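You operate a simulated robot arm through the tools that you are given. There is no shell and no other tool. Be economical: measure what you need, move in short steps, check, and stop when the job is done.

The job below is to be done with a simulated robot arm. You get a single attempt, and the scene is never put back.

JOB
Drive both hook screws home at the clutch number on the rail's label.
Fine: knob to IN for the work; drill back in its rest, knob at LOCK.

It is judged by the outcome, as a careful person would: the job done as asked, and still so three seconds after it is handed in. It fails if anything else is knocked over, pushed out of place, dropped, spilled or broken.

ROBOT AND FRAMES
A 6-joint arm with a two-finger parallel gripper, fixed in place. Base frame: the origin is at the foot of the arm, x ahead of it, y to its left, z up. Readings come in mm, rad, newtons and seconds.
With the tool pointing down near the work surface it reaches from about 100 to 840 mm from the base axis. Its first joint turns from -2.007 to 2.007 rad. Payload 4.2 kg.
The tool frame sits at the grasp point between the pads (the TCP): z along the fingers, y along the line on which they close. The tips reach 23 mm beyond it. The gripper opens to 94 mm. The fingers are 38 mm wide and 10 mm thick; the gripper's body (54 by 96 mm) begins 39 mm behind the TCP.
Orientation is that of the tool frame in the base frame, as [roll, pitch, yaw] about the fixed x, y, z axes, in that order (R = Rz(yaw) Ry(pitch) Rx(roll)). With the fingers straight down and closing along the base's y, the tool's x points along the base's -x, its y along +y and its z along -z.

CONTROLS
- The arm moves only by the tool jog_arm. Its argument "deltas" is a list of rows, each a list of 7 numbers: the gripper command, from -1 (shut) to 1 (fully open), values between in proportion, then the shift along the base's x, y, z in units of 25 mm (1.0 is 25 mm), then the turn, a rotation vector about the base's x, y, z in units of 4 degrees (1.0 is 4 degrees). In form: [[claw, tx, ty, tz, ax, ay, az], ...]. A call has 1 to 20 rows; each row shifts and turns the commanded pose from where the row before left it. A call with a number of a shift or a turn outside -1 to 1 is refused whole. Each row takes 0.2 s and may step no farther than 50 mm and 0.15 rad from the row before; otherwise, or with a gripper value out of range, the whole call is refused. A pose out of reach is approached as far as the arm can. The call stops where the force on the tool passes 90 N (or 10 N more than at its start, if that is more) or the arm is blocked; 0.2 s more then pass. The fingers move at their own pace (about 108 mm/s each) and stop on an object; they squeeze with about 31 N. The grip force told is the motor's: it shows also when the fingers shut on nothing. Time passes only in rows, and 0.2 s behind the last, so rows that do not move let the fingers close. The reply holds the time, the measured pose of the TCP, the force on the tool along the base axes, the opening and the grip force, in the units named above and with some noise.
- Cameras (640 x 400 px; columns grow to the right, rows downward): "scene" is fixed at [48.7, 497.2, 1501.5]; the picture's right is [-0.45, -0.89, 0.00], its down [-0.48, 0.24, -0.84] and it looks along [0.75, -0.38, -0.54] (base axes); focal length 214 px, centre (320, 200). "wrist" rides on the gripper at [-39, 0, -44] in the tool frame; the picture's right is [0.00, -1.00, 0.00], its down [0.97, 0.00, -0.24] and it looks along [0.24, 0.00, 0.97] (tool axes); focal length 218 px, centre (320, 200). There is no depth. A picture from a camera that has moved, and an enlarged one, comes with that camera's place and axes in the base frame and with its lens.
- grab_frame(camera): a new picture of that camera. It takes no simulated time.
- move_column(by): slides the trunk up (or, below 0, down) by that many mm; the arm rides with it, the base frame stays. It gives what a move gives, with no picture.
- close_up(camera, box): a new picture of the part [left, top, right, bottom] of that camera's present view, enlarged. It takes no simulated time.
- sign_off(): hands the job in; it is judged then, once.

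Work in short steps. Places have to be worked out from the pictures, the camera data and where the tool is seen: move nearer, look again, correct. Check each grasp and each placing, and mend what went wrong. You have 120 turns and 84 pictures in all, those below and enlarged ones among them. Open the gripper and draw the arm clear of the work before you hand the job in, unless the task says otherwise; then end with one line.

The tools are called after "Call:" as name(argument=value, ...) on one line, values as JSON. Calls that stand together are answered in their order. jog_arm: Moves the arm, as the interface text tells. Its arguments: {"type":"object","properties":{"deltas":{"type":"array","items":{"type":"array","items":{"type":"number"}}}},"required":["deltas"]} The other tools are called the same way: move_column (by) slides the trunk up or down; grab_frame (camera) takes a picture; close_up (camera, box) takes an enlarged picture of a part of a camera's view; sign_off () hands the job in.

At the start:

```text
t: 0.0
eef_pos: [387.8, 198.5, 1423.5]
ee_rot: [3.142, 0.0, -3.141]
wrist_force: [-0.5, -0.8, 0.5]
finger_gap: 94.2
grip_force: 0.0
trunk travel left (down, up): [-875.0, 115.0]
```

scene: 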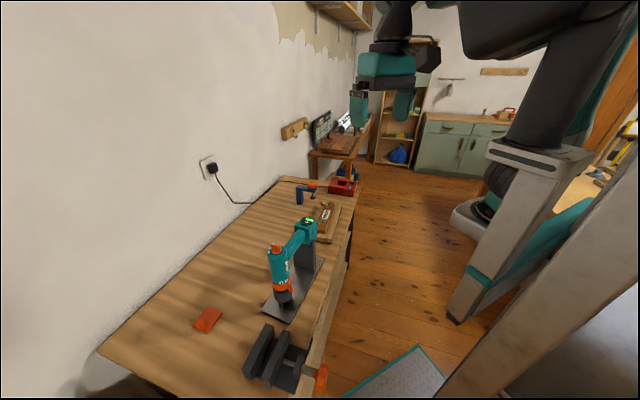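
wrist: 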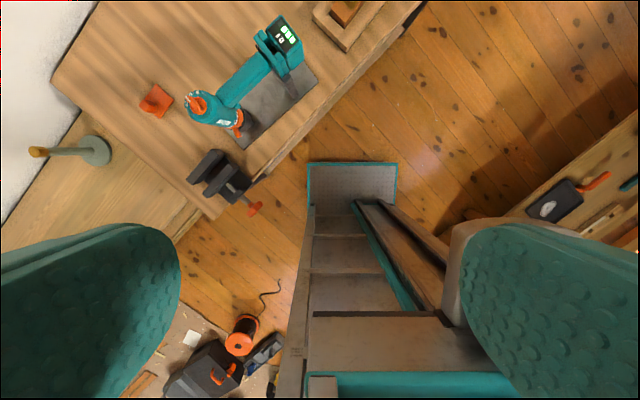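

I start by looking closely at the drill, the rail and the rest of the bench.

Call:
close_up(camera="scene", box=[230, 200, 370, 330])

Call:
close_up(camera="scene", box=[270, 80, 400, 200])

Call:
close_up(camera="wrist", box=[100, 0, 420, 220])

```text
3.08 times, centred on (300, 265) of scene
camera zoom: at [48.7, 497.2, 1501.5], right [-0.45, -0.89, 0.0], down [-0.48, 0.24, -0.84], along [0.75, -0.38, -0.54], focal length 660 px, centre (382, 0)
```

zoom: 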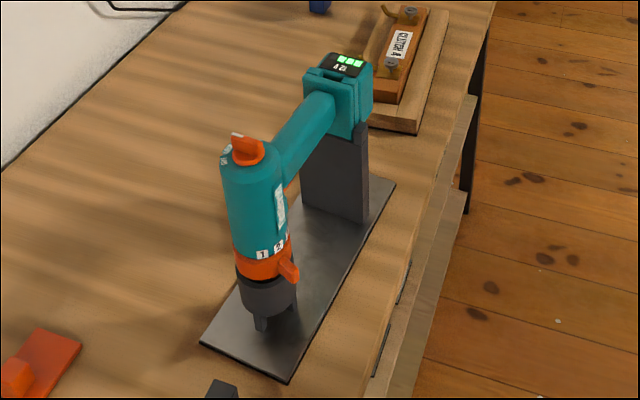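

```text
3.33 times, centred on (335, 140) of scene
camera zoom: at [48.7, 497.2, 1501.5], right [-0.45, -0.89, 0.0], down [-0.48, 0.24, -0.84], along [0.75, -0.38, -0.54], focal length 715 px, centre (270, 400)
```

zoom: 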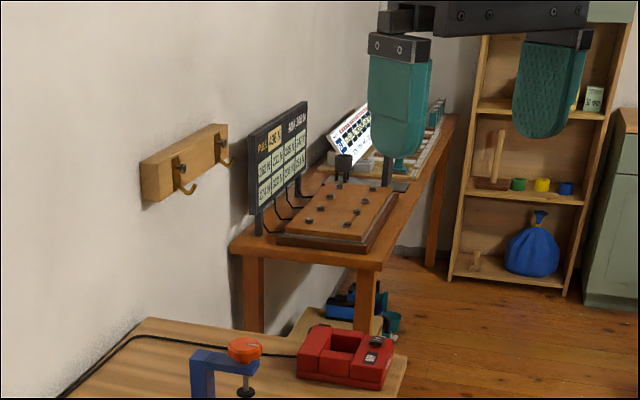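

```text
1.82 times, centred on (260, 110) of wrist
camera zoom: at [427.0, 198.6, 1467.8], right [0.0, -1.0, 0.0], down [-0.97, 0.0, 0.24], along [-0.24, 0.0, -0.97], focal length 397 px, centre (429, 364)
```

zoom: 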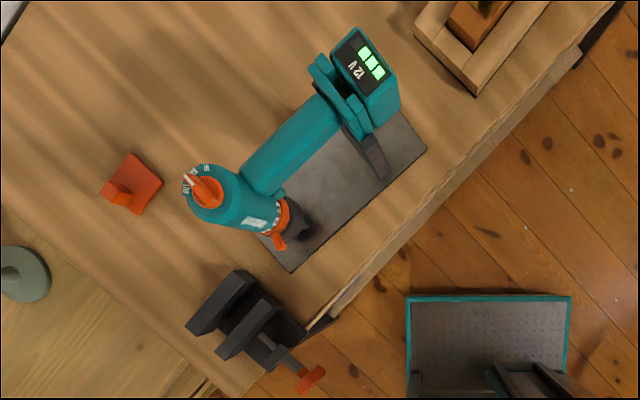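

The drill hangs with its knob on top and the clutch ring near the chuck; the rail with hooks lies in a frame farther along the bench. I move the camera out over them.

Call:
jog_arm(deltas=[[1, 1, -0.5, -0.5, 0, 0, 0], [1, 1, -0.5, -0.5, 0, 0, 0], [1, 1, -0.5, -0.5, 0, 0, 0], [1, 1, -0.5, -0.5, 0, 0, 0], [1, 1, -0.5, -0.5, 0, 0, 0], [1, 1, -0.5, -0.5, 0, 0, 0], [1, 1, -0.5, -0.5, 0, 0, 0], [1, 1, -0.5, -0.5, 0, 0, 0], [1, 1, -0.5, -0.5, 0, 0, 0], [1, 1, -0.5, -0.5, 0, 0, 0], [1, 1, -0.5, -0.5, 0, 0, 0], [1, 1, -0.5, -0.5, 0, 0, 0], [1, 1, -0.5, -0.5, 0, 0, 0]])

Call:
grab_frame(camera="wrist")

```text
t: 2.8
eef_pos: [713.5, 37.3, 1258.4]
ee_rot: [-3.141, -0.001, 3.141]
wrist_force: [-0.2, -0.7, 0.9]
finger_gap: 94.1
grip_force: 0.1
trunk travel left (down, up): [-875.0, 115.0]
```

```text
78 pictures are left
camera wrist: at [753.7, 37.4, 1301.8], right [0.0, -1.0, 0.0], down [-0.97, 0.0, 0.24], along [-0.24, 0.0, -0.97], focal length 218 px, centre (320, 200)
```

wrist: 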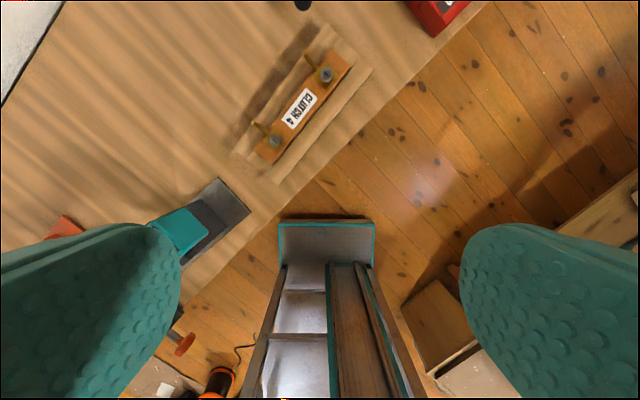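

Call:
close_up(camera="wrist", box=[220, 20, 400, 200])

Call:
close_up(camera="scene", box=[300, 190, 360, 250])

Call:
close_up(camera="scene", box=[250, 205, 340, 325])

```text
2.22 times, centred on (310, 110) of wrist
camera zoom: at [753.7, 37.4, 1301.8], right [0.0, -1.0, 0.0], down [-0.97, 0.0, 0.24], along [-0.24, 0.0, -0.97], focal length 485 px, centre (342, 400)
```

zoom: 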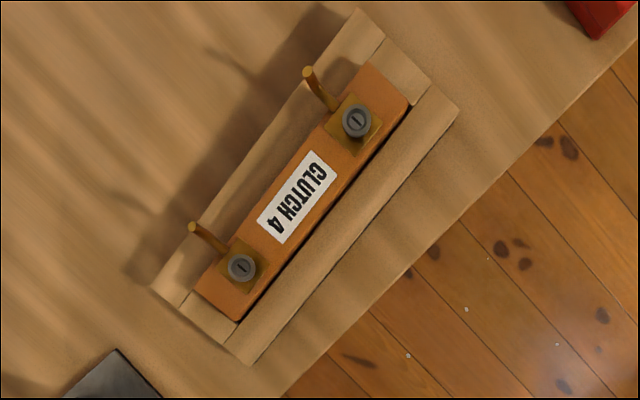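

```text
6.67 times, centred on (330, 220) of scene
camera zoom: at [48.7, 497.2, 1501.5], right [-0.45, -0.89, 0.0], down [-0.48, 0.24, -0.84], along [0.75, -0.38, -0.54], focal length 1430 px, centre (253, 67)
```

zoom: 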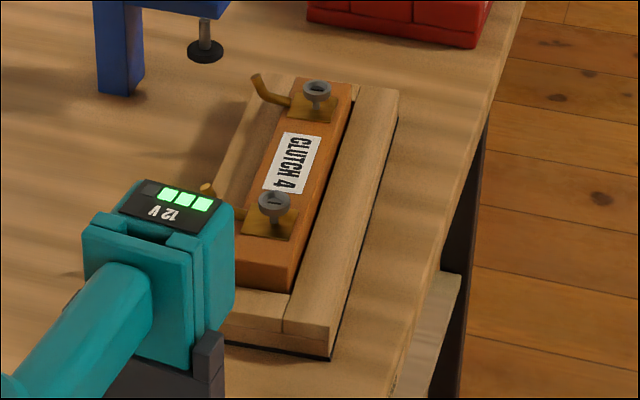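

```text
3.33 times, centred on (295, 265) of scene
camera zoom: at [48.7, 497.2, 1501.5], right [-0.45, -0.89, 0.0], down [-0.48, 0.24, -0.84], along [0.75, -0.38, -0.54], focal length 715 px, centre (403, -17)
```

zoom: 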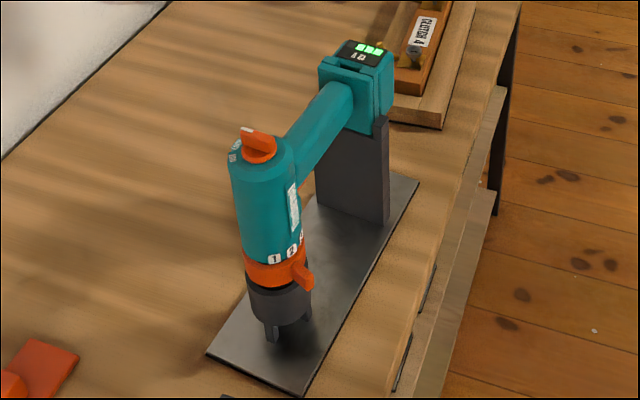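

Label says CLUTCH 4. I now go above the drill for a close look at its knob, ring and handle.

Call:
jog_arm(deltas=[[1, -0.53, 0.99, 0, 0, 0, 0], [1, -0.53, 0.99, 0, 0, 0, 0], [1, -0.53, 0.99, 0, 0, 0, 0], [1, -0.53, 0.99, 0, 0, 0, 0], [1, -0.53, 0.99, 0, 0, 0, 0], [1, -0.53, 0.99, 0, 0, 0, 0], [1, -0.53, 0.99, 0, 0, 0, 0], [1, -0.53, 0.99, 0, 0, 0, 0], [1, -0.53, 0.99, 0, 0, 0, 0], [1, -0.53, 0.99, 0, 0, 0, 0], [1, -0.53, 0.99, 0, 0, 0, 0], [1, -0.53, 0.99, 0, 0, 0, 0]])

Call:
grab_frame(camera="wrist")

Call:
grab_frame(camera="scene")

```text
t: 5.4
eef_pos: [553.1, 334.0, 1259.9]
ee_rot: [3.141, 0.0, 3.141]
wrist_force: [0.4, 0.2, 0.0]
finger_gap: 94.2
grip_force: 0.1
trunk travel left (down, up): [-875.0, 115.0]
```

```text
74 pictures are left
camera wrist: at [592.1, 334.8, 1304.2], right [0.0, -1.0, 0.0], down [-0.97, 0.0, 0.24], along [-0.24, 0.0, -0.97], focal length 218 px, centre (320, 200)
```

wrist: 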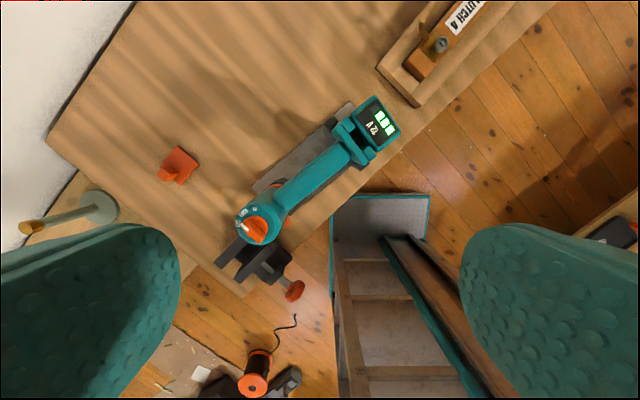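

```text
73 pictures are left
```

scene: 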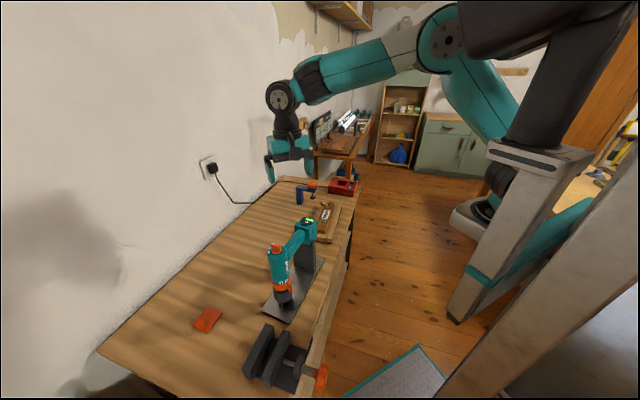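

Call:
close_up(camera="wrist", box=[220, 80, 420, 280])

Call:
close_up(camera="wrist", box=[225, 190, 305, 260])

```text
2.00 times, centred on (320, 180) of wrist
camera zoom: at [592.1, 334.8, 1304.2], right [0.0, -1.0, 0.0], down [-0.97, 0.0, 0.24], along [-0.24, 0.0, -0.97], focal length 436 px, centre (320, 240)
```

zoom: 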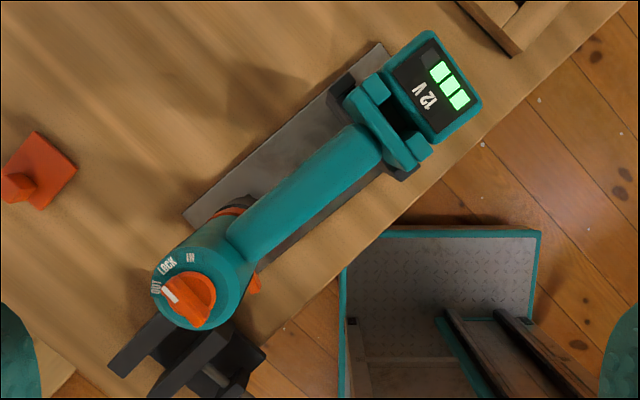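

```text
5.71 times, centred on (265, 225) of wrist
camera zoom: at [592.1, 334.8, 1304.2], right [0.0, -1.0, 0.0], down [-0.97, 0.0, 0.24], along [-0.24, 0.0, -0.97], focal length 1247 px, centre (634, 57)
```

zoom: 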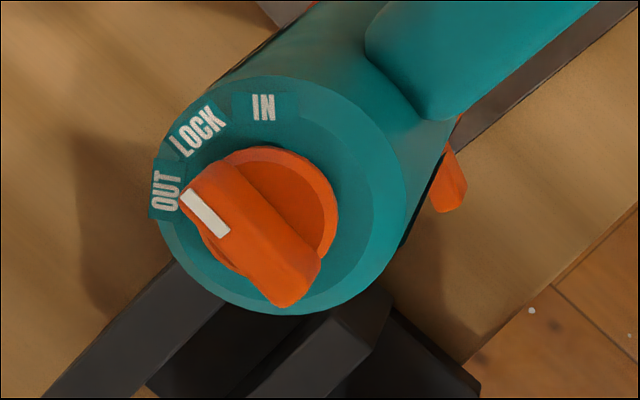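

The knob bar appears to point at LOCK (perspective shifted). I tilt the camera to see the drill from the robot's side for the trigger, clutch ring and numbers.

Call:
jog_arm(deltas=[[1, -0.12, -0.6, -0.3, 1, 0, 0], [1, -0.12, -0.6, -0.3, 1, 0, 0], [1, -0.12, -0.6, -0.3, 1, 0, 0], [1, -0.12, -0.6, -0.3, 1, 0, 0], [1, -0.12, -0.6, -0.3, 1, 0, 0], [1, -0.12, -0.6, -0.3, 1, 0, 0], [1, -0.12, -0.6, -0.5, 1, 0, 0], [1, -0.12, -0.3, -0.7, 1, 0, 0], [1, -0.12, 0, -0.8, 1, 0, 0], [1, -0.12, 0, -0.8, 1, 0, 0], [1, -0.12, 0, -0.8, 1, 0, 0], [1, -0.12, 0, -0.8, 1, 0, 0], [1, -0.12, 0, -0.8, 1, 0, 0]])

Call:
grab_frame(camera="wrist")

```text
t: 8.2
eef_pos: [515.1, 221.3, 1086.6]
ee_rot: [2.233, 0.001, -3.14]
wrist_force: [-0.4, 0.0, 0.6]
finger_gap: 94.0
grip_force: 0.1
trunk travel left (down, up): [-875.0, 115.0]
```

```text
70 pictures are left
camera wrist: at [554.3, 186.5, 1113.9], right [0.0, -0.62, -0.79], down [-0.97, -0.19, 0.15], along [-0.24, 0.77, -0.6], focal length 218 px, centre (320, 200)
```

wrist: 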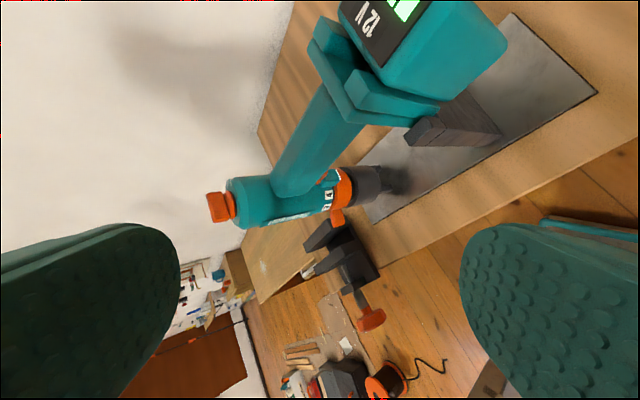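

Call:
close_up(camera="wrist", box=[200, 140, 420, 260])

Call:
close_up(camera="wrist", box=[240, 0, 440, 130])

Call:
close_up(camera="scene", box=[260, 240, 310, 310])

```text
2.91 times, centred on (310, 200) of wrist
camera zoom: at [554.3, 186.5, 1113.9], right [0.0, -0.62, -0.79], down [-0.97, -0.19, 0.15], along [-0.24, 0.77, -0.6], focal length 635 px, centre (349, 200)
```

zoom: 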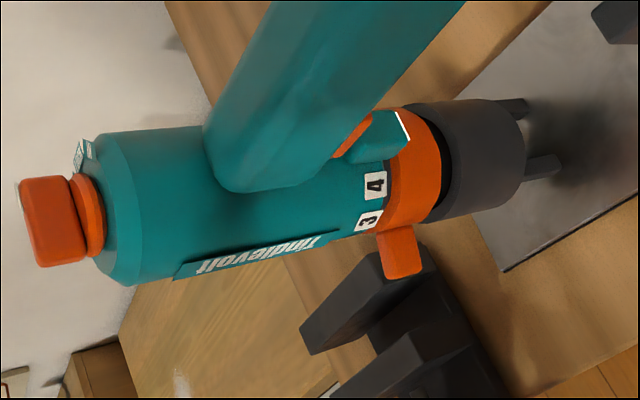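

```text
3.08 times, centred on (340, 65) of wrist
camera zoom: at [554.3, 186.5, 1113.9], right [0.0, -0.62, -0.79], down [-0.97, -0.19, 0.15], along [-0.24, 0.77, -0.6], focal length 672 px, centre (258, 615)
```

zoom: 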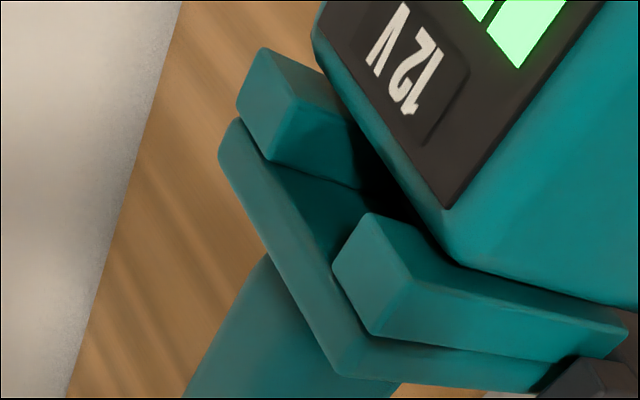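

```text
5.71 times, centred on (285, 275) of scene
camera zoom: at [48.7, 497.2, 1501.5], right [-0.45, -0.89, 0.0], down [-0.48, 0.24, -0.84], along [0.75, -0.38, -0.54], focal length 1226 px, centre (520, -229)
```

zoom: 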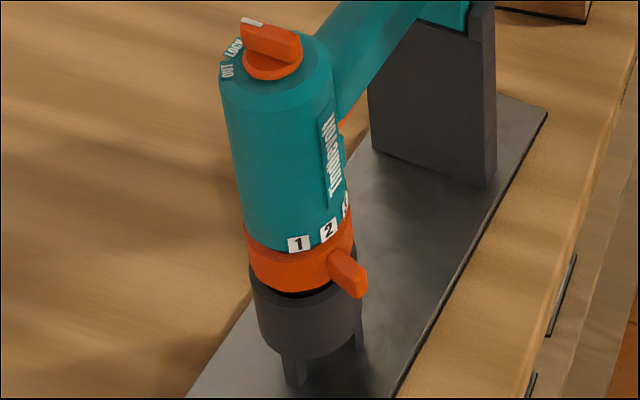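

Ring tab seems at 3 and there is an orange trigger under the handle. I go to a horizontal tool pose on the robot's side of the handle for a closer look (also the candidate grasp pose).

Call:
jog_arm(deltas=[[1, -0.49, 0, 0, 0.95, 0, 0], [1, -0.49, 0, 0, 0.95, 0, 0], [1, -0.49, 0, 0, 0.95, 0, 0], [1, -0.49, 0, 0, 0.95, 0, 0], [1, -0.49, 0, 0, 0.95, 0, 0], [1, -0.49, 0, 0, 0.95, 0, 0], [1, -0.49, 0, 0, 0.95, 0, 0], [1, -0.49, 0, 0, 0.95, 0, 0], [1, -0.49, 0, 0, 0.95, 0, 0], [1, -0.49, 0, 0, 0.95, 0, 0]])

Call:
jog_arm(deltas=[[1, 0, 0.11, -0.38, 0, 0, -0.956], [1, 0, 0.11, -0.38, 0, 0, -0.956], [1, 0, 0.11, -0.38, 0, 0, -0.956], [1, 0, 0.11, -0.38, 0, 0, -0.956], [1, 0, 0.11, -0.38, 0, 0, -0.956], [1, 0, 0.11, -0.38, 0, 0, -0.956], [1, 0, 0.11, -0.38, 0, 0, -0.956], [1, 0, 0.11, -0.38, 0, 0, -0.956], [1, 0, 0.11, -0.38, 0, 0, -0.956], [1, 0, 0.11, -0.38, 0, 0, -0.956], [1, 0, 0.11, -0.38, 0, 0, -0.956], [1, 0, 0.11, -0.38, 0, 0, -0.956], [1, 0, 0.11, -0.38, 0, 0, -0.956]])

Call:
grab_frame(camera="wrist")

```text
t: 10.4
eef_pos: [470.3, 149.0, 1102.2]
ee_rot: [1.676, 0.0, -3.113]
wrist_force: [0.3, 0.6, 0.2]
finger_gap: 93.9
grip_force: 0.1
out of reach, approached as far as the arm can: row 6, 7, 8, 9, 10
trunk travel left (down, up): [-875.0, 115.0]
```

```text
t: 13.2
eef_pos: [428.4, 54.1, 975.2]
ee_rot: [1.659, -0.002, 2.29]
wrist_force: [0.3, -0.2, 0.0]
finger_gap: 94.2
grip_force: 0.1
out of reach, approached as far as the arm can: row 1, 2, 3, 4, 5, 6, 7, 8, 9, 10, 11, 12
trunk travel left (down, up): [-875.0, 115.0]
```

```text
66 pictures are left
camera wrist: at [421.5, -4.5, 979.3], right [-0.07, -0.06, -1.0], down [-0.82, 0.57, 0.02], along [0.57, 0.82, -0.09], focal length 218 px, centre (320, 200)
```

wrist: 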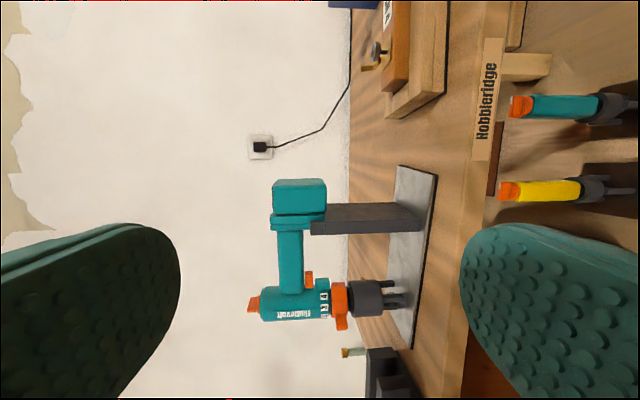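

Call:
close_up(camera="wrist", box=[235, 165, 445, 345])

Call:
close_up(camera="wrist", box=[295, 255, 415, 345])

Call:
close_up(camera="wrist", box=[340, 0, 460, 130])

```text
2.22 times, centred on (340, 255) of wrist
camera zoom: at [421.5, -4.5, 979.3], right [-0.07, -0.06, -1.0], down [-0.82, 0.57, 0.02], along [0.57, 0.82, -0.09], focal length 485 px, centre (276, 78)
```

zoom: 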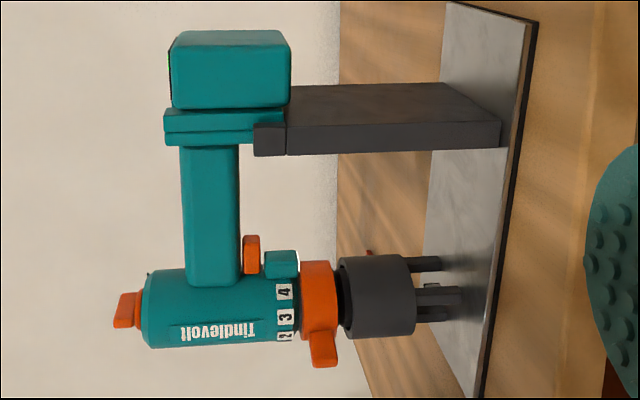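

```text
4.44 times, centred on (355, 300) of wrist
camera zoom: at [421.5, -4.5, 979.3], right [-0.07, -0.06, -1.0], down [-0.82, 0.57, 0.02], along [0.57, 0.82, -0.09], focal length 970 px, centre (164, -244)
```

zoom: 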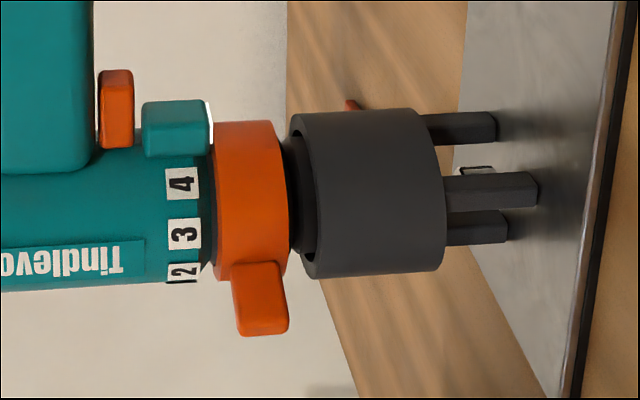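

```text
3.08 times, centred on (400, 65) of wrist
camera zoom: at [421.5, -4.5, 979.3], right [-0.07, -0.06, -1.0], down [-0.82, 0.57, 0.02], along [0.57, 0.82, -0.09], focal length 672 px, centre (74, 615)
```

zoom: 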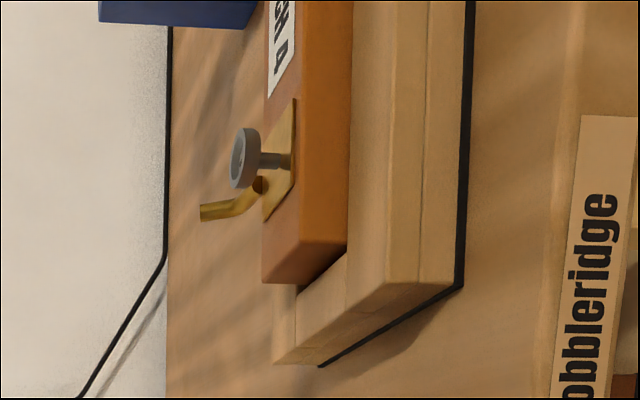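

Tab sits at 2 and needs to go to 4; the trigger is under the handle next to the body. I raise the arm and reorient to a 45° tool pointing at the tab, so that I can then lower the column for better reach.

Call:
jog_arm(deltas=[[1, -0.05, 0.2, 0.55, -0.976, -0.145, 0.22], [1, -0.05, 0.2, 0.55, -0.976, -0.145, 0.22], [1, -0.05, 0.2, 0.55, -0.976, -0.145, 0.22], [1, -0.05, 0.2, 0.55, -0.976, -0.145, 0.22], [1, -0.05, 0.2, 0.55, -0.976, -0.145, 0.22], [1, -0.05, 0.2, 0.55, -0.976, -0.145, 0.22], [1, -0.05, 0.2, 0.55, -0.976, -0.145, 0.22], [1, -0.05, 0.2, 0.55, -0.976, -0.145, 0.22], [1, -0.05, 0.2, 0.55, -0.976, -0.145, 0.22], [1, -0.05, 0.2, 0.55, -0.976, -0.145, 0.22], [1, -0.05, 0.2, 0.55, -0.976, -0.145, 0.22]])

Call:
jog_arm(deltas=[[1, -0.05, 0.2, 0.55, -0.976, -0.145, 0.22], [1, -0.05, 0.2, 0.55, -0.976, -0.145, 0.22], [1, -0.05, 0.2, 0.55, -0.976, -0.145, 0.22], [1, -0.05, 0.2, 0.55, -0.976, -0.145, 0.22], [1, -0.05, 0.2, 0.55, -0.976, -0.145, 0.22], [1, -0.05, 0.2, 0.55, -0.976, -0.145, 0.22], [1, -0.05, 0.2, 0.55, -0.976, -0.145, 0.22], [1, -0.05, 0.2, 0.55, -0.976, -0.145, 0.22], [1, -0.05, 0.2, 0.55, -0.976, -0.145, 0.22], [1, -0.05, 0.2, 0.55, -0.976, -0.145, 0.22], [1, -0.05, 0.2, 0.55, -0.976, -0.145, 0.22]])

```text
t: 15.6
eef_pos: [419.2, 118.8, 962.7]
ee_rot: [2.186, 0.572, 2.627]
wrist_force: [0.5, 0.5, 0.9]
finger_gap: 93.9
grip_force: 0.1
out of reach, approached as far as the arm can: row 1, 2, 3, 4, 5, 6, 7, 8, 9, 10, 11
trunk travel left (down, up): [-875.0, 115.0]
```

```text
t: 18.0
eef_pos: [390.2, 123.9, 943.2]
ee_rot: [2.322, 0.594, 2.805]
wrist_force: [0.0, -0.9, -0.3]
finger_gap: 93.7
grip_force: 0.0
out of reach, approached as far as the arm can: row 1, 2, 3, 4, 5, 6, 7, 8, 9, 10, 11
trunk travel left (down, up): [-875.0, 115.0]
```

The arm is stuck against a joint limit; I try a plain upward and inward move to free it.

Call:
jog_arm(deltas=[[1, 0, 0, 1, 0, 0, 0], [1, 0, 0, 1, 0, 0, 0], [1, 0, 0, 1, 0, 0, 0], [1, 0, 0, 1, 0, 0, 0]])

Call:
grab_frame(camera="scene")

```text
t: 19.0
eef_pos: [390.5, 122.6, 943.6]
ee_rot: [2.324, 0.594, 2.805]
wrist_force: [0.9, 0.2, -0.2]
finger_gap: 94.0
grip_force: 0.1
out of reach, approached as far as the arm can: row 1, 2, 3, 4
trunk travel left (down, up): [-875.0, 115.0]
```

```text
62 pictures are left
```

scene: 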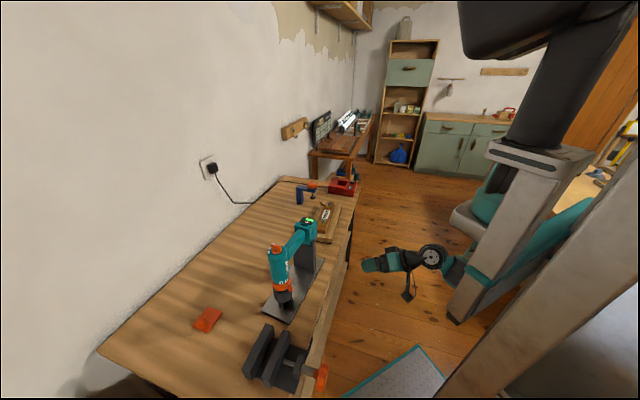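

The elbow hangs low and the wrist is at its limit. I point the tool more downward without shifting.

Call:
jog_arm(deltas=[[1, 0, 0, 0, -0.68, 0.73, 0], [1, 0, 0, 0, -0.68, 0.73, 0], [1, 0, 0, 0, -0.68, 0.73, 0], [1, 0, 0, 0, -0.68, 0.73, 0], [1, 0, 0, 0, -0.68, 0.73, 0], [1, 0, 0, 0, -0.68, 0.73, 0]])

```text
t: 20.4
eef_pos: [371.8, 102.3, 907.1]
ee_rot: [2.508, 0.284, 2.901]
wrist_force: [0.1, 0.6, 0.2]
finger_gap: 93.7
grip_force: 0.0
out of reach, approached as far as the arm can: row 1, 2, 3, 4, 5, 6
trunk travel left (down, up): [-875.0, 115.0]
```

Call:
jog_arm(deltas=[[1, 0.4, 0, 0.4, -0.68, 0.73, 0], [1, 0.4, 0, 0.4, -0.68, 0.73, 0], [1, 0.4, 0, 0.4, -0.68, 0.73, 0], [1, 0.4, 0, 0.4, -0.68, 0.73, 0], [1, 0.4, 0, 0.4, -0.68, 0.73, 0], [1, 0.4, 0, 0.4, -0.68, 0.73, 0]])

```text
t: 21.8
eef_pos: [347.0, 89.9, 842.5]
ee_rot: [2.853, 0.042, 2.96]
wrist_force: [1.0, -1.3, 0.2]
finger_gap: 94.2
grip_force: 0.1
out of reach, approached as far as the arm can: row 1, 2, 3, 4, 5, 6
trunk travel left (down, up): [-875.0, 115.0]
```

Call:
jog_arm(deltas=[[1, 0, 0, 1, 0, 0, 0], [1, 0, 0, 1, 0, 0, 0], [1, 0, 0, 1, 0, 0, 0]])

Call:
jog_arm(deltas=[[1, 1, 0, 0, 0, 0, 0], [1, 1, 0, 0, 0, 0, 0], [1, 1, 0, 0, 0, 0, 0]])

```text
t: 22.6
eef_pos: [313.8, 96.6, 895.6]
ee_rot: [2.853, 0.045, 2.959]
wrist_force: [-0.4, 0.5, 0.2]
finger_gap: 94.4
grip_force: 0.1
out of reach, approached as far as the arm can: row 1, 2, 3
trunk travel left (down, up): [-875.0, 115.0]
```

```text
t: 23.4
eef_pos: [320.0, 105.0, 886.0]
ee_rot: [2.854, 0.043, 2.96]
wrist_force: [-1.1, -0.6, -0.3]
finger_gap: 94.0
grip_force: 0.1
out of reach, approached as far as the arm can: row 1, 2, 3
trunk travel left (down, up): [-875.0, 115.0]
```

Going up with a drift toward the base works; I continue that way.

Call:
jog_arm(deltas=[[1, -0.6, 0, 1, 0, 0, 0], [1, -0.6, 0, 1, 0, 0, 0], [1, -0.6, 0, 1, 0, 0, 0], [1, -0.6, 0, 1, 0, 0, 0]])

Call:
grab_frame(camera="scene")

```text
t: 24.4
eef_pos: [276.5, 114.1, 910.2]
ee_rot: [2.855, 0.045, 2.958]
wrist_force: [0.7, -0.2, -0.2]
finger_gap: 93.8
grip_force: 0.0
out of reach, approached as far as the arm can: row 2, 3, 4
trunk travel left (down, up): [-875.0, 115.0]
```

```text
61 pictures are left
```

scene: 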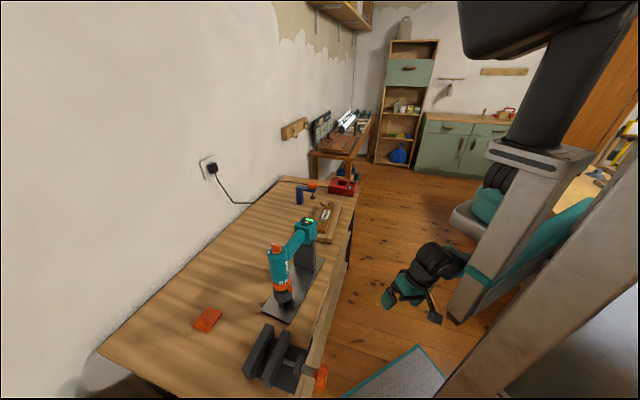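

Call:
jog_arm(deltas=[[1, 1, 0, 1, 0, 0, 0], [1, 1, 0, 1, 0, 0, 0], [1, 1, 0, 1, 0, 0, 0]])

Call:
jog_arm(deltas=[[1, 1, 0, -0.5, 0, 0, 0], [1, 1, 0, -0.5, 0, 0, 0], [1, 1, 0, -0.5, 0, 0, 0]])

```text
t: 25.2
eef_pos: [315.7, 103.2, 909.6]
ee_rot: [2.853, 0.046, 2.958]
wrist_force: [1.1, -0.3, -0.3]
finger_gap: 94.1
grip_force: 0.1
out of reach, approached as far as the arm can: row 1, 2, 3
trunk travel left (down, up): [-875.0, 115.0]
```

```text
t: 26.0
eef_pos: [343.7, 108.0, 844.8]
ee_rot: [2.849, 0.04, 2.961]
wrist_force: [0.3, -0.5, 0.7]
finger_gap: 93.9
grip_force: 0.1
out of reach, approached as far as the arm can: row 1, 2, 3
trunk travel left (down, up): [-875.0, 115.0]
```

The wrist can move toward/away from the shoulder but not up/out, so the shoulder joint seems at its end. I probe inward moves to unfold it.

Call:
jog_arm(deltas=[[1, -1, 0, 0, 0, 0, 0], [1, -1, 0, 0, 0, 0, 0], [1, -1, 0, 0, 0, 0, 0], [1, -1, 0, 0, 0, 0, 0]])

Call:
jog_arm(deltas=[[1, 0, 0, 1, 0, 0, 0], [1, 0, 0, 1, 0, 0, 0], [1, 0, 0, 1, 0, 0, 0], [1, 0, 0, 1, 0, 0, 0]])

Call:
close_up(camera="scene", box=[370, 0, 640, 340])

```text
t: 27.0
eef_pos: [241.3, 110.1, 847.1]
ee_rot: [2.854, 0.044, 2.96]
wrist_force: [-0.9, -0.1, 0.2]
finger_gap: 94.1
grip_force: 0.1
trunk travel left (down, up): [-875.0, 115.0]
```

```text
t: 28.0
eef_pos: [241.1, 114.8, 908.9]
ee_rot: [2.856, 0.043, 2.958]
wrist_force: [0.2, 0.6, -0.7]
finger_gap: 94.0
grip_force: 0.1
out of reach, approached as far as the arm can: row 3, 4
trunk travel left (down, up): [-875.0, 115.0]
```

```text
1.18 times, centred on (505, 170) of scene
camera zoom: at [48.7, 497.2, 1501.5], right [-0.45, -0.89, 0.0], down [-0.48, 0.24, -0.84], along [0.75, -0.38, -0.54], focal length 252 px, centre (102, 235)
```

zoom: 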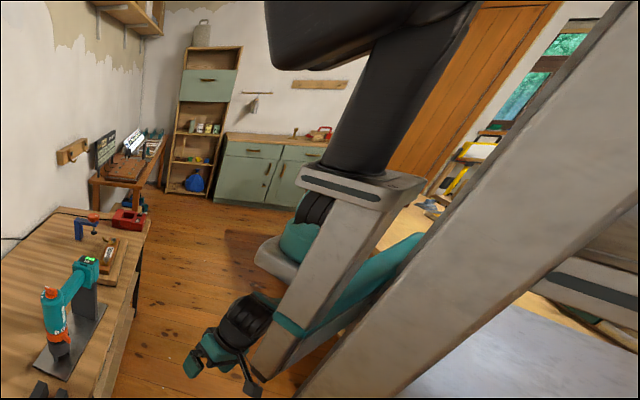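

The view shows the elbow folded backward over the shoulder, at its limit. Extending the arm away from the shoulder (down and out, over free floor) should bring the elbow forward again.

Call:
jog_arm(deltas=[[1, 0.3, 0, -1, 0, 0, 0], [1, 0.3, 0, -1, 0, 0, 0], [1, 0.3, 0, -1, 0, 0, 0], [1, 0.3, 0, -1, 0, 0, 0], [1, 0.3, 0, -1, 0, 0, 0], [1, 0.3, 0, -1, 0, 0, 0], [1, 0.3, 0, -1, 0, 0, 0]])

Call:
jog_arm(deltas=[[1, 1, 0, 0, 0, 0, 0], [1, 1, 0, 0, 0, 0, 0], [1, 1, 0, 0, 0, 0, 0]])

Call:
grab_frame(camera="wrist")

```text
t: 29.6
eef_pos: [305.3, 118.9, 757.8]
ee_rot: [2.853, 0.048, 2.96]
wrist_force: [-0.6, 0.6, 0.1]
finger_gap: 94.1
grip_force: 0.0
out of reach, approached as far as the arm can: row 4, 5
trunk travel left (down, up): [-875.0, 115.0]
```

```text
t: 30.4
eef_pos: [321.2, 133.0, 758.5]
ee_rot: [2.857, 0.053, 2.957]
wrist_force: [-0.2, 0.5, -0.7]
finger_gap: 93.8
grip_force: 0.1
out of reach, approached as far as the arm can: row 1, 2, 3
trunk travel left (down, up): [-875.0, 115.0]
```

```text
59 pictures are left
camera wrist: at [354.7, 113.2, 801.8], right [-0.16, -0.95, -0.28], down [-0.98, 0.11, 0.18], along [-0.14, 0.3, -0.94], focal length 218 px, centre (320, 200)
```

wrist: 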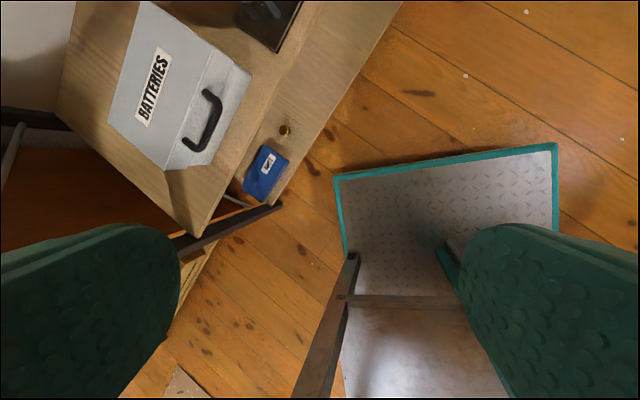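

Still bounded outward. I probe sideways motion to find which joint is at its limit.

Call:
jog_arm(deltas=[[1, -0.3, -1, 0, 0, 0, 0], [1, -0.3, -1, 0, 0, 0, 0], [1, -0.3, -1, 0, 0, 0, 0], [1, -0.3, -1, 0, 0, 0, 0]])

Call:
jog_arm(deltas=[[1, 0.5, -0.5, 0.5, 0, 0, 0], [1, 0.5, -0.5, 0.5, 0, 0, 0], [1, 0.5, -0.5, 0.5, 0, 0, 0], [1, 0.5, -0.5, 0.5, 0, 0, 0]])

Call:
close_up(camera="scene", box=[370, 100, 640, 400])

```text
t: 31.4
eef_pos: [280.3, 35.8, 759.7]
ee_rot: [2.855, 0.05, 2.956]
wrist_force: [-0.4, -0.7, -0.2]
finger_gap: 94.1
grip_force: 0.2
out of reach, approached as far as the arm can: row 2, 4
trunk travel left (down, up): [-875.0, 115.0]
```

```text
t: 32.4
eef_pos: [258.9, 4.9, 799.7]
ee_rot: [2.879, 0.028, 2.957]
wrist_force: [-0.8, 0.0, 0.2]
finger_gap: 94.0
grip_force: 0.0
out of reach, approached as far as the arm can: row 1, 2, 3, 4
trunk travel left (down, up): [-875.0, 115.0]
```

```text
1.33 times, centred on (505, 250) of scene
camera zoom: at [48.7, 497.2, 1501.5], right [-0.45, -0.89, 0.0], down [-0.48, 0.24, -0.84], along [0.75, -0.38, -0.54], focal length 286 px, centre (73, 133)
```

zoom: 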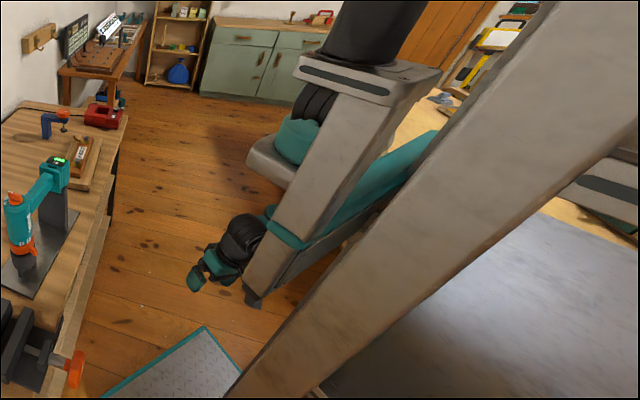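

The reachable pocket in this orientation is small, so orientation is the culprit; I retrace my path: tilt back toward the earlier pose.

Call:
jog_arm(deltas=[[1, 0.3, 0.7, 0.4, 0, 0, 0], [1, 0.3, 0.7, 0.4, 0, 0, 0], [1, 0.3, 0.7, 0.4, 0, 0, 0], [1, 0.3, 0.7, 0.4, 0, 0, 0], [1, 0.3, 0.2, 0.4, 0.68, -0.73, 0], [1, 0.3, 0.2, 0.4, 0.68, -0.73, 0], [1, 0.3, 0.2, 0.4, 0.68, -0.73, 0], [1, 0.3, 0.2, 0.4, 0.68, -0.73, 0], [1, 0.3, 0.2, 0.4, 0.68, -0.73, 0], [1, 0.3, 0.2, 0.4, 0.68, -0.73, 0], [1, 0.3, 0.2, 0.4, 0.68, -0.73, 0], [1, 0.3, 0.2, 0.4, 0.68, -0.73, 0], [1, 0.3, 0.2, 0.4, 0.68, -0.73, 0], [1, 0.3, 0.2, 0.4, 0.68, -0.73, 0]])

```text
t: 35.4
eef_pos: [381.0, 98.7, 928.4]
ee_rot: [2.253, 0.432, 2.808]
wrist_force: [-0.8, -0.3, 0.2]
finger_gap: 94.0
grip_force: 0.0
out of reach, approached as far as the arm can: row 1, 2, 3, 6, 7, 9
trunk travel left (down, up): [-875.0, 115.0]
```

Partly back. I continue to the earlier in-reach horizontal pose.

Call:
jog_arm(deltas=[[1, 0.17, -0.16, 0.17, 0.943, 0.027, -0.477], [1, 0.17, -0.16, 0.17, 0.943, 0.027, -0.477], [1, 0.17, -0.16, 0.17, 0.943, 0.027, -0.477], [1, 0.17, -0.16, 0.17, 0.943, 0.027, -0.477], [1, 0.17, -0.16, 0.17, 0.943, 0.027, -0.477], [1, 0.17, -0.16, 0.17, 0.943, 0.027, -0.477], [1, 0.17, -0.16, 0.17, 0.943, 0.027, -0.477], [1, 0.17, -0.16, 0.17, 0.943, 0.027, -0.477], [1, 0.17, -0.16, 0.17, 0.943, 0.027, -0.477], [1, 0.17, -0.16, 0.17, 0.943, 0.027, -0.477], [1, 0.17, -0.16, 0.17, 0.943, 0.027, -0.477]])

Call:
jog_arm(deltas=[[1, 0.1, 0.2, 0.4, 0, 0, 0.956], [1, 0.1, 0.2, 0.4, 0, 0, 0.956], [1, 0.1, 0.2, 0.4, 0, 0, 0.956], [1, 0.1, 0.2, 0.4, 0, 0, 0.956], [1, 0.1, 0.2, 0.4, 0, 0, 0.956], [1, 0.1, 0.2, 0.4, 0, 0, 0.956], [1, 0.1, 0.2, 0.4, 0, 0, 0.956]])

Call:
grab_frame(camera="scene")

```text
t: 37.8
eef_pos: [415.7, 58.4, 976.4]
ee_rot: [1.655, -0.003, 2.295]
wrist_force: [1.8, -0.4, -0.1]
finger_gap: 94.1
grip_force: 0.0
out of reach, approached as far as the arm can: row 1, 2, 4
trunk travel left (down, up): [-875.0, 115.0]
```

```text
t: 39.4
eef_pos: [423.0, 75.5, 1018.8]
ee_rot: [1.658, -0.006, 2.681]
wrist_force: [-0.9, 1.6, -0.7]
finger_gap: 94.1
grip_force: 0.0
out of reach, approached as far as the arm can: row 1, 2, 3, 6, 7
trunk travel left (down, up): [-875.0, 115.0]
```

```text
57 pictures are left
```

scene: 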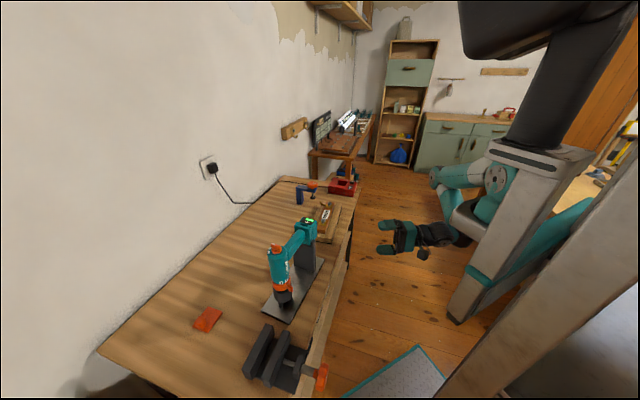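

The elbow has come forward again. I continue retracing: remaining yaw, up, then tilt back down.

Call:
jog_arm(deltas=[[1, 0.2, 0.4, 0.7, 0, 0, 0.956], [1, 0.2, 0.4, 0.7, 0, 0, 0.956], [1, 0.2, 0.4, 0.7, 0, 0, 0.956], [1, 0.2, 0.4, 0.7, 0, 0, 0.956], [1, 0.2, 0.4, 0.7, 0, 0, 0.956], [1, 0.2, 0.4, 0.7, 0, 0, 0.956], [1, 0.2, 0.4, 0.5, -0.95, 0, 0], [1, 0.2, 0.4, 0.5, -0.95, 0, 0], [1, 0.2, 0.4, 0.5, -0.95, 0, 0], [1, 0.2, 0.4, 0.5, -0.95, 0, 0], [1, 0.2, 0.2, 0.5, -0.95, 0, 0], [1, 0, 0.2, 0.5, -0.95, 0, 0], [1, 0, 0.2, 0.5, -0.95, 0, 0], [1, 0, 0.2, 0.5, -0.95, 0, 0], [1, 0, 0.2, 0.5, -0.95, 0, 0], [1, 0, 0.2, 0.5, -0.95, 0, 0]])

```text
t: 42.8
eef_pos: [491.8, 190.8, 1224.6]
ee_rot: [2.325, 0.034, 3.089]
wrist_force: [0.2, 0.2, -0.7]
finger_gap: 94.0
grip_force: 0.1
out of reach, approached as far as the arm can: row 1, 2, 3, 4, 8
trunk travel left (down, up): [-875.0, 115.0]
```

Recovered. Now rotate to the 45° inward pose left of the drill, then lower the column so the arm works at a comfortable height.

Call:
jog_arm(deltas=[[1, -0.38, 0.2, 0, -0.72, -0.929, -0.058], [1, -0.38, 0.2, 0, -0.72, -0.929, -0.058], [1, -0.38, 0.2, 0, -0.72, -0.929, -0.058], [1, -0.38, 0.2, 0, -0.72, -0.929, -0.058], [1, -0.38, 0.2, 0, -0.72, -0.929, -0.058], [1, -0.38, 0.2, 0, -0.72, -0.929, -0.058], [1, -0.38, 0.2, 0, -0.72, -0.929, -0.058], [1, -0.38, 0.2, 0, -0.72, -0.929, -0.058], [1, -0.38, 0.2, 0, -0.72, -0.929, -0.058], [1, -0.38, 0.2, 0, -0.72, -0.929, -0.058], [1, -0.38, 0.2, 0, -0.72, -0.929, -0.058], [1, -0.38, 0.2, 0, -0.72, -0.929, -0.058], [1, -0.38, 0.2, 0, -0.72, -0.929, -0.058]])

Call:
grab_frame(camera="scene")

```text
t: 45.6
eef_pos: [405.0, 235.6, 1232.3]
ee_rot: [3.119, 0.849, -2.979]
wrist_force: [0.2, 0.3, 0.4]
finger_gap: 94.1
grip_force: 0.1
trunk travel left (down, up): [-875.0, 115.0]
```

```text
56 pictures are left
```

scene: 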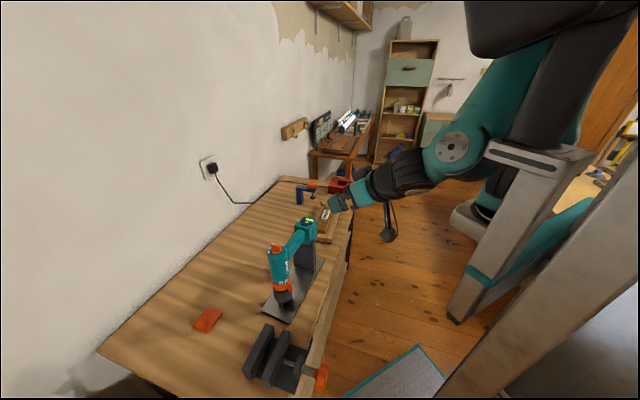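

Call:
move_column(by=-150)

Call:
grab_frame(camera="wrist")

```text
t: 47.4
eef_pos: [404.5, 236.4, 1079.7]
ee_rot: [3.119, 0.848, -2.978]
wrist_force: [0.3, 0.1, -0.5]
finger_gap: 94.2
grip_force: 0.0
trunk travel left (down, up): [-725.0, 265.0]
```

```text
55 pictures are left
camera wrist: at [397.5, 234.6, 1138.4], right [0.18, -0.98, -0.02], down [-0.81, -0.14, -0.57], along [0.56, 0.11, -0.82], focal length 218 px, centre (320, 200)
```

wrist: 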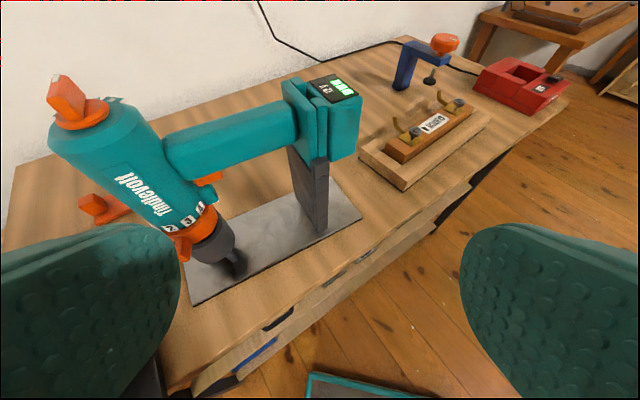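

Call:
close_up(camera="wrist", box=[140, 170, 260, 290])

```text
3.33 times, centred on (200, 230) of wrist
camera zoom: at [397.5, 234.6, 1138.4], right [0.18, -0.98, -0.02], down [-0.81, -0.14, -0.57], along [0.56, 0.11, -0.82], focal length 728 px, centre (720, 100)
```

zoom: 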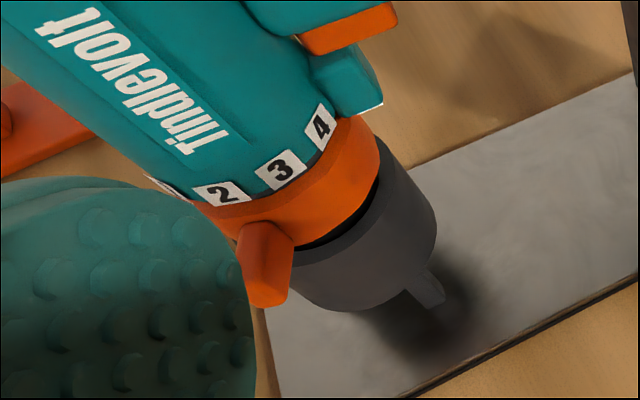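

The tab tip is around (451,391,914), the drill axis about (494,412). I close the fingers and go to the wall side of the tab, above first.

Call:
jog_arm(deltas=[[-1, -0.25, 0.95, -0.1, 0, 0, 0], [-1, -0.25, 0.95, -0.1, 0, 0, 0], [-1, -0.25, 0.95, -0.1, 0, 0, 0], [-1, -0.25, 0.95, -0.1, 0, 0, 0], [-1, -0.25, 0.95, -0.1, 0, 0, 0], [-1, -0.25, 0.95, -0.1, 0, 0, 0], [-1, -0.25, 0.95, -0.1, 0, 0, 0], [-1, 0.2, 0.3, -0.7, 0, 0, 0], [-1, 0.2, 0.3, -0.7, 0, 0, 0], [-1, 0.2, 0.3, -0.7, 0, 0, 0]])

Call:
grab_frame(camera="wrist")

Call:
close_up(camera="scene", box=[220, 210, 340, 330])

```text
t: 48.0
eef_pos: [412.9, 281.3, 1079.0]
ee_rot: [3.115, 0.849, -3.023]
wrist_force: [-1.0, -0.3, -0.1]
finger_gap: 0.0
grip_force: 30.8
trunk travel left (down, up): [-725.0, 265.0]
stopped in row 3: the arm was blocked; the commanded pose is now the measured one
```

```text
53 pictures are left
camera wrist: at [407.1, 279.3, 1138.2], right [0.14, -0.99, -0.02], down [-0.81, -0.1, -0.57], along [0.56, 0.09, -0.82], focal length 218 px, centre (320, 200)
```

wrist: 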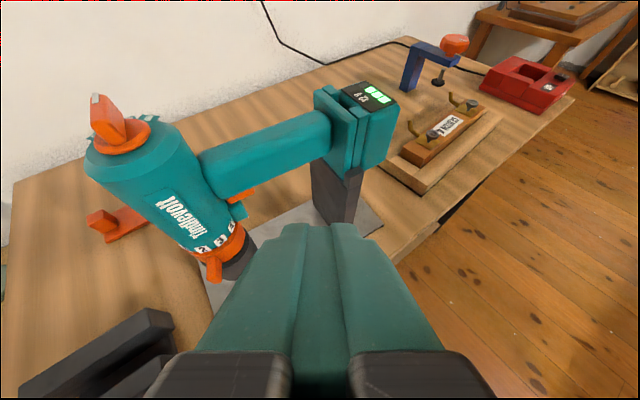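

```text
3.33 times, centred on (280, 270) of scene
camera zoom: at [48.7, 497.2, 1501.5], right [-0.45, -0.89, 0.0], down [-0.48, 0.24, -0.84], along [0.75, -0.38, -0.54], focal length 715 px, centre (453, -33)
```

zoom: 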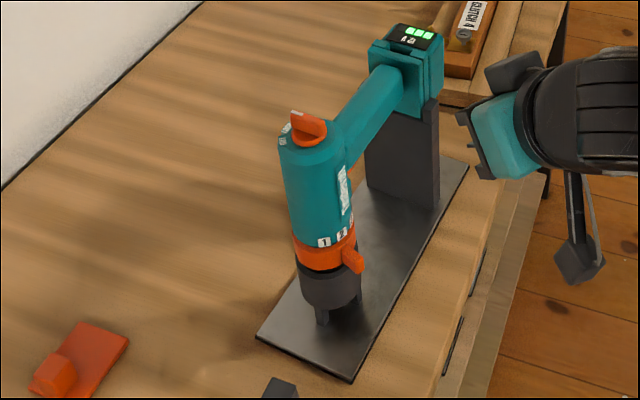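

Blocked with no tool force; I look at the arm posture and try a small upward/outward step.

Call:
close_up(camera="scene", box=[320, 0, 640, 340])

Call:
jog_arm(deltas=[[-1, 0, 0.5, 0.3, 0, 0, 0], [-1, 0, 0.5, 0.3, 0, 0, 0]])

```text
1.18 times, centred on (480, 170) of scene
camera zoom: at [48.7, 497.2, 1501.5], right [-0.45, -0.89, 0.0], down [-0.48, 0.24, -0.84], along [0.75, -0.38, -0.54], focal length 252 px, centre (132, 235)
```

zoom: 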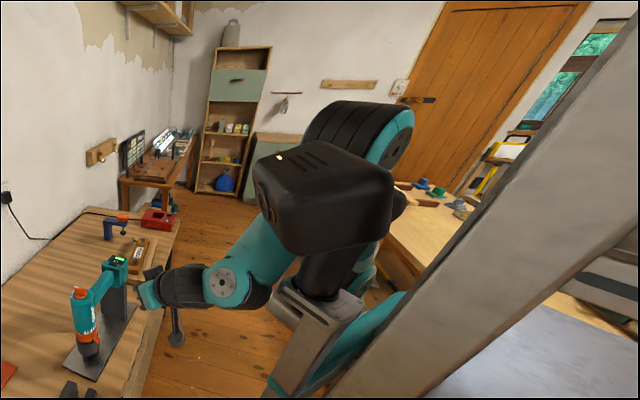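

```text
t: 48.6
eef_pos: [422.6, 301.6, 1090.6]
ee_rot: [3.138, 0.847, -3.027]
wrist_force: [0.5, -0.7, 0.3]
finger_gap: 0.1
grip_force: 31.2
trunk travel left (down, up): [-725.0, 265.0]
```

The arm's forearm meets the robot's own head when folded; a higher trunk lets the arm reach down instead. I raise the column back and try the leftward move there.

Call:
move_column(by=200)

Call:
jog_arm(deltas=[[-1, -0.2, 0.9, -0.5, 0, 0.6, 0], [-1, -0.2, 0.9, -0.5, 0, 0.6, 0], [-1, -0.2, 0.9, -0.5, 0, 0.6, 0], [-1, -0.2, 0.9, -0.5, 0, 0.6, 0], [-1, 0, 0.9, -0.5, 0, 0.6, 0]])

```text
t: 50.8
eef_pos: [424.7, 300.3, 1292.4]
ee_rot: [3.134, 0.849, -3.033]
wrist_force: [0.0, 0.0, -1.1]
finger_gap: 0.0
grip_force: 31.1
trunk travel left (down, up): [-925.0, 65.0]
```

```text
t: 52.0
eef_pos: [395.1, 432.5, 1285.4]
ee_rot: [2.952, 0.648, -3.129]
wrist_force: [-0.2, -0.7, 0.3]
finger_gap: 0.0
grip_force: 31.0
trunk travel left (down, up): [-925.0, 65.0]
```

Call:
jog_arm(deltas=[[-1, 0, 0, 0, 0, 0, 0]])

Call:
grab_frame(camera="scene")

```text
t: 52.4
eef_pos: [395.6, 432.0, 1284.2]
ee_rot: [2.954, 0.648, -3.124]
wrist_force: [0.2, -0.7, -0.5]
finger_gap: 0.1
grip_force: 31.0
trunk travel left (down, up): [-925.0, 65.0]
```

```text
50 pictures are left
```

scene: 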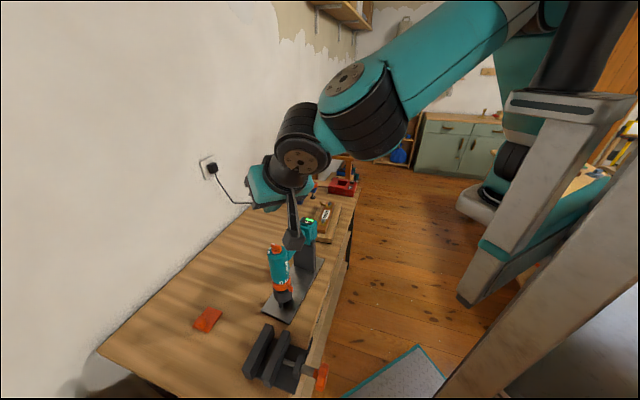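

Now above the wall side of the tab. I descend straight down with a margin to the drill body.

Call:
jog_arm(deltas=[[-1, 0, 0, -1, 0, 0, 0], [-1, 0, 0, -1, 0, 0, 0], [-1, 0, 0, -1, 0, 0, 0], [-1, 0, 0, -1, 0, 0, 0], [-1, 0, 0, -1, 0, 0, 0], [-1, 0, 0, -1, 0, 0, 0], [-1, 0, 0, -1, 0, 0, 0], [-1, 0, 0, -1, 0, 0, 0], [-1, 0, 0, -1, 0, 0, 0], [-1, 0, 0, -1, 0, 0, 0], [-1, 0, 0, -1, 0, 0, 0], [-1, 0, 0, -1, 0, 0, 0]])

Call:
grab_frame(camera="wrist")

```text
t: 52.9
eef_pos: [393.8, 437.0, 1281.1]
ee_rot: [2.88, 0.65, 3.117]
wrist_force: [0.2, -0.2, -0.2]
finger_gap: 0.0
grip_force: 30.7
trunk travel left (down, up): [-925.0, 65.0]
stopped in row 2: the arm was blocked; the commanded pose is now the measured one
```

```text
49 pictures are left
camera wrist: at [399.4, 425.8, 1339.2], right [0.13, -0.97, -0.21], down [-0.91, -0.04, -0.4], along [0.38, 0.24, -0.89], focal length 218 px, centre (320, 200)
```

wrist: 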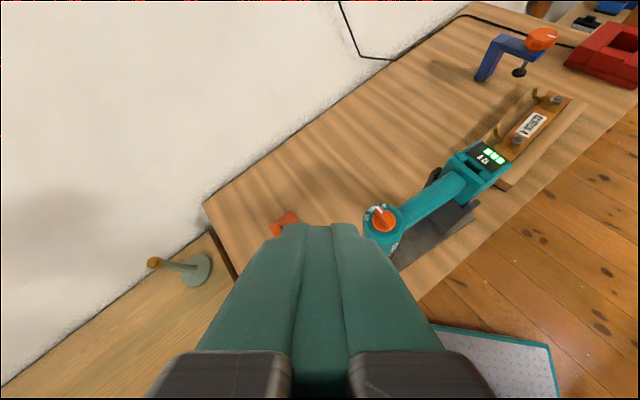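

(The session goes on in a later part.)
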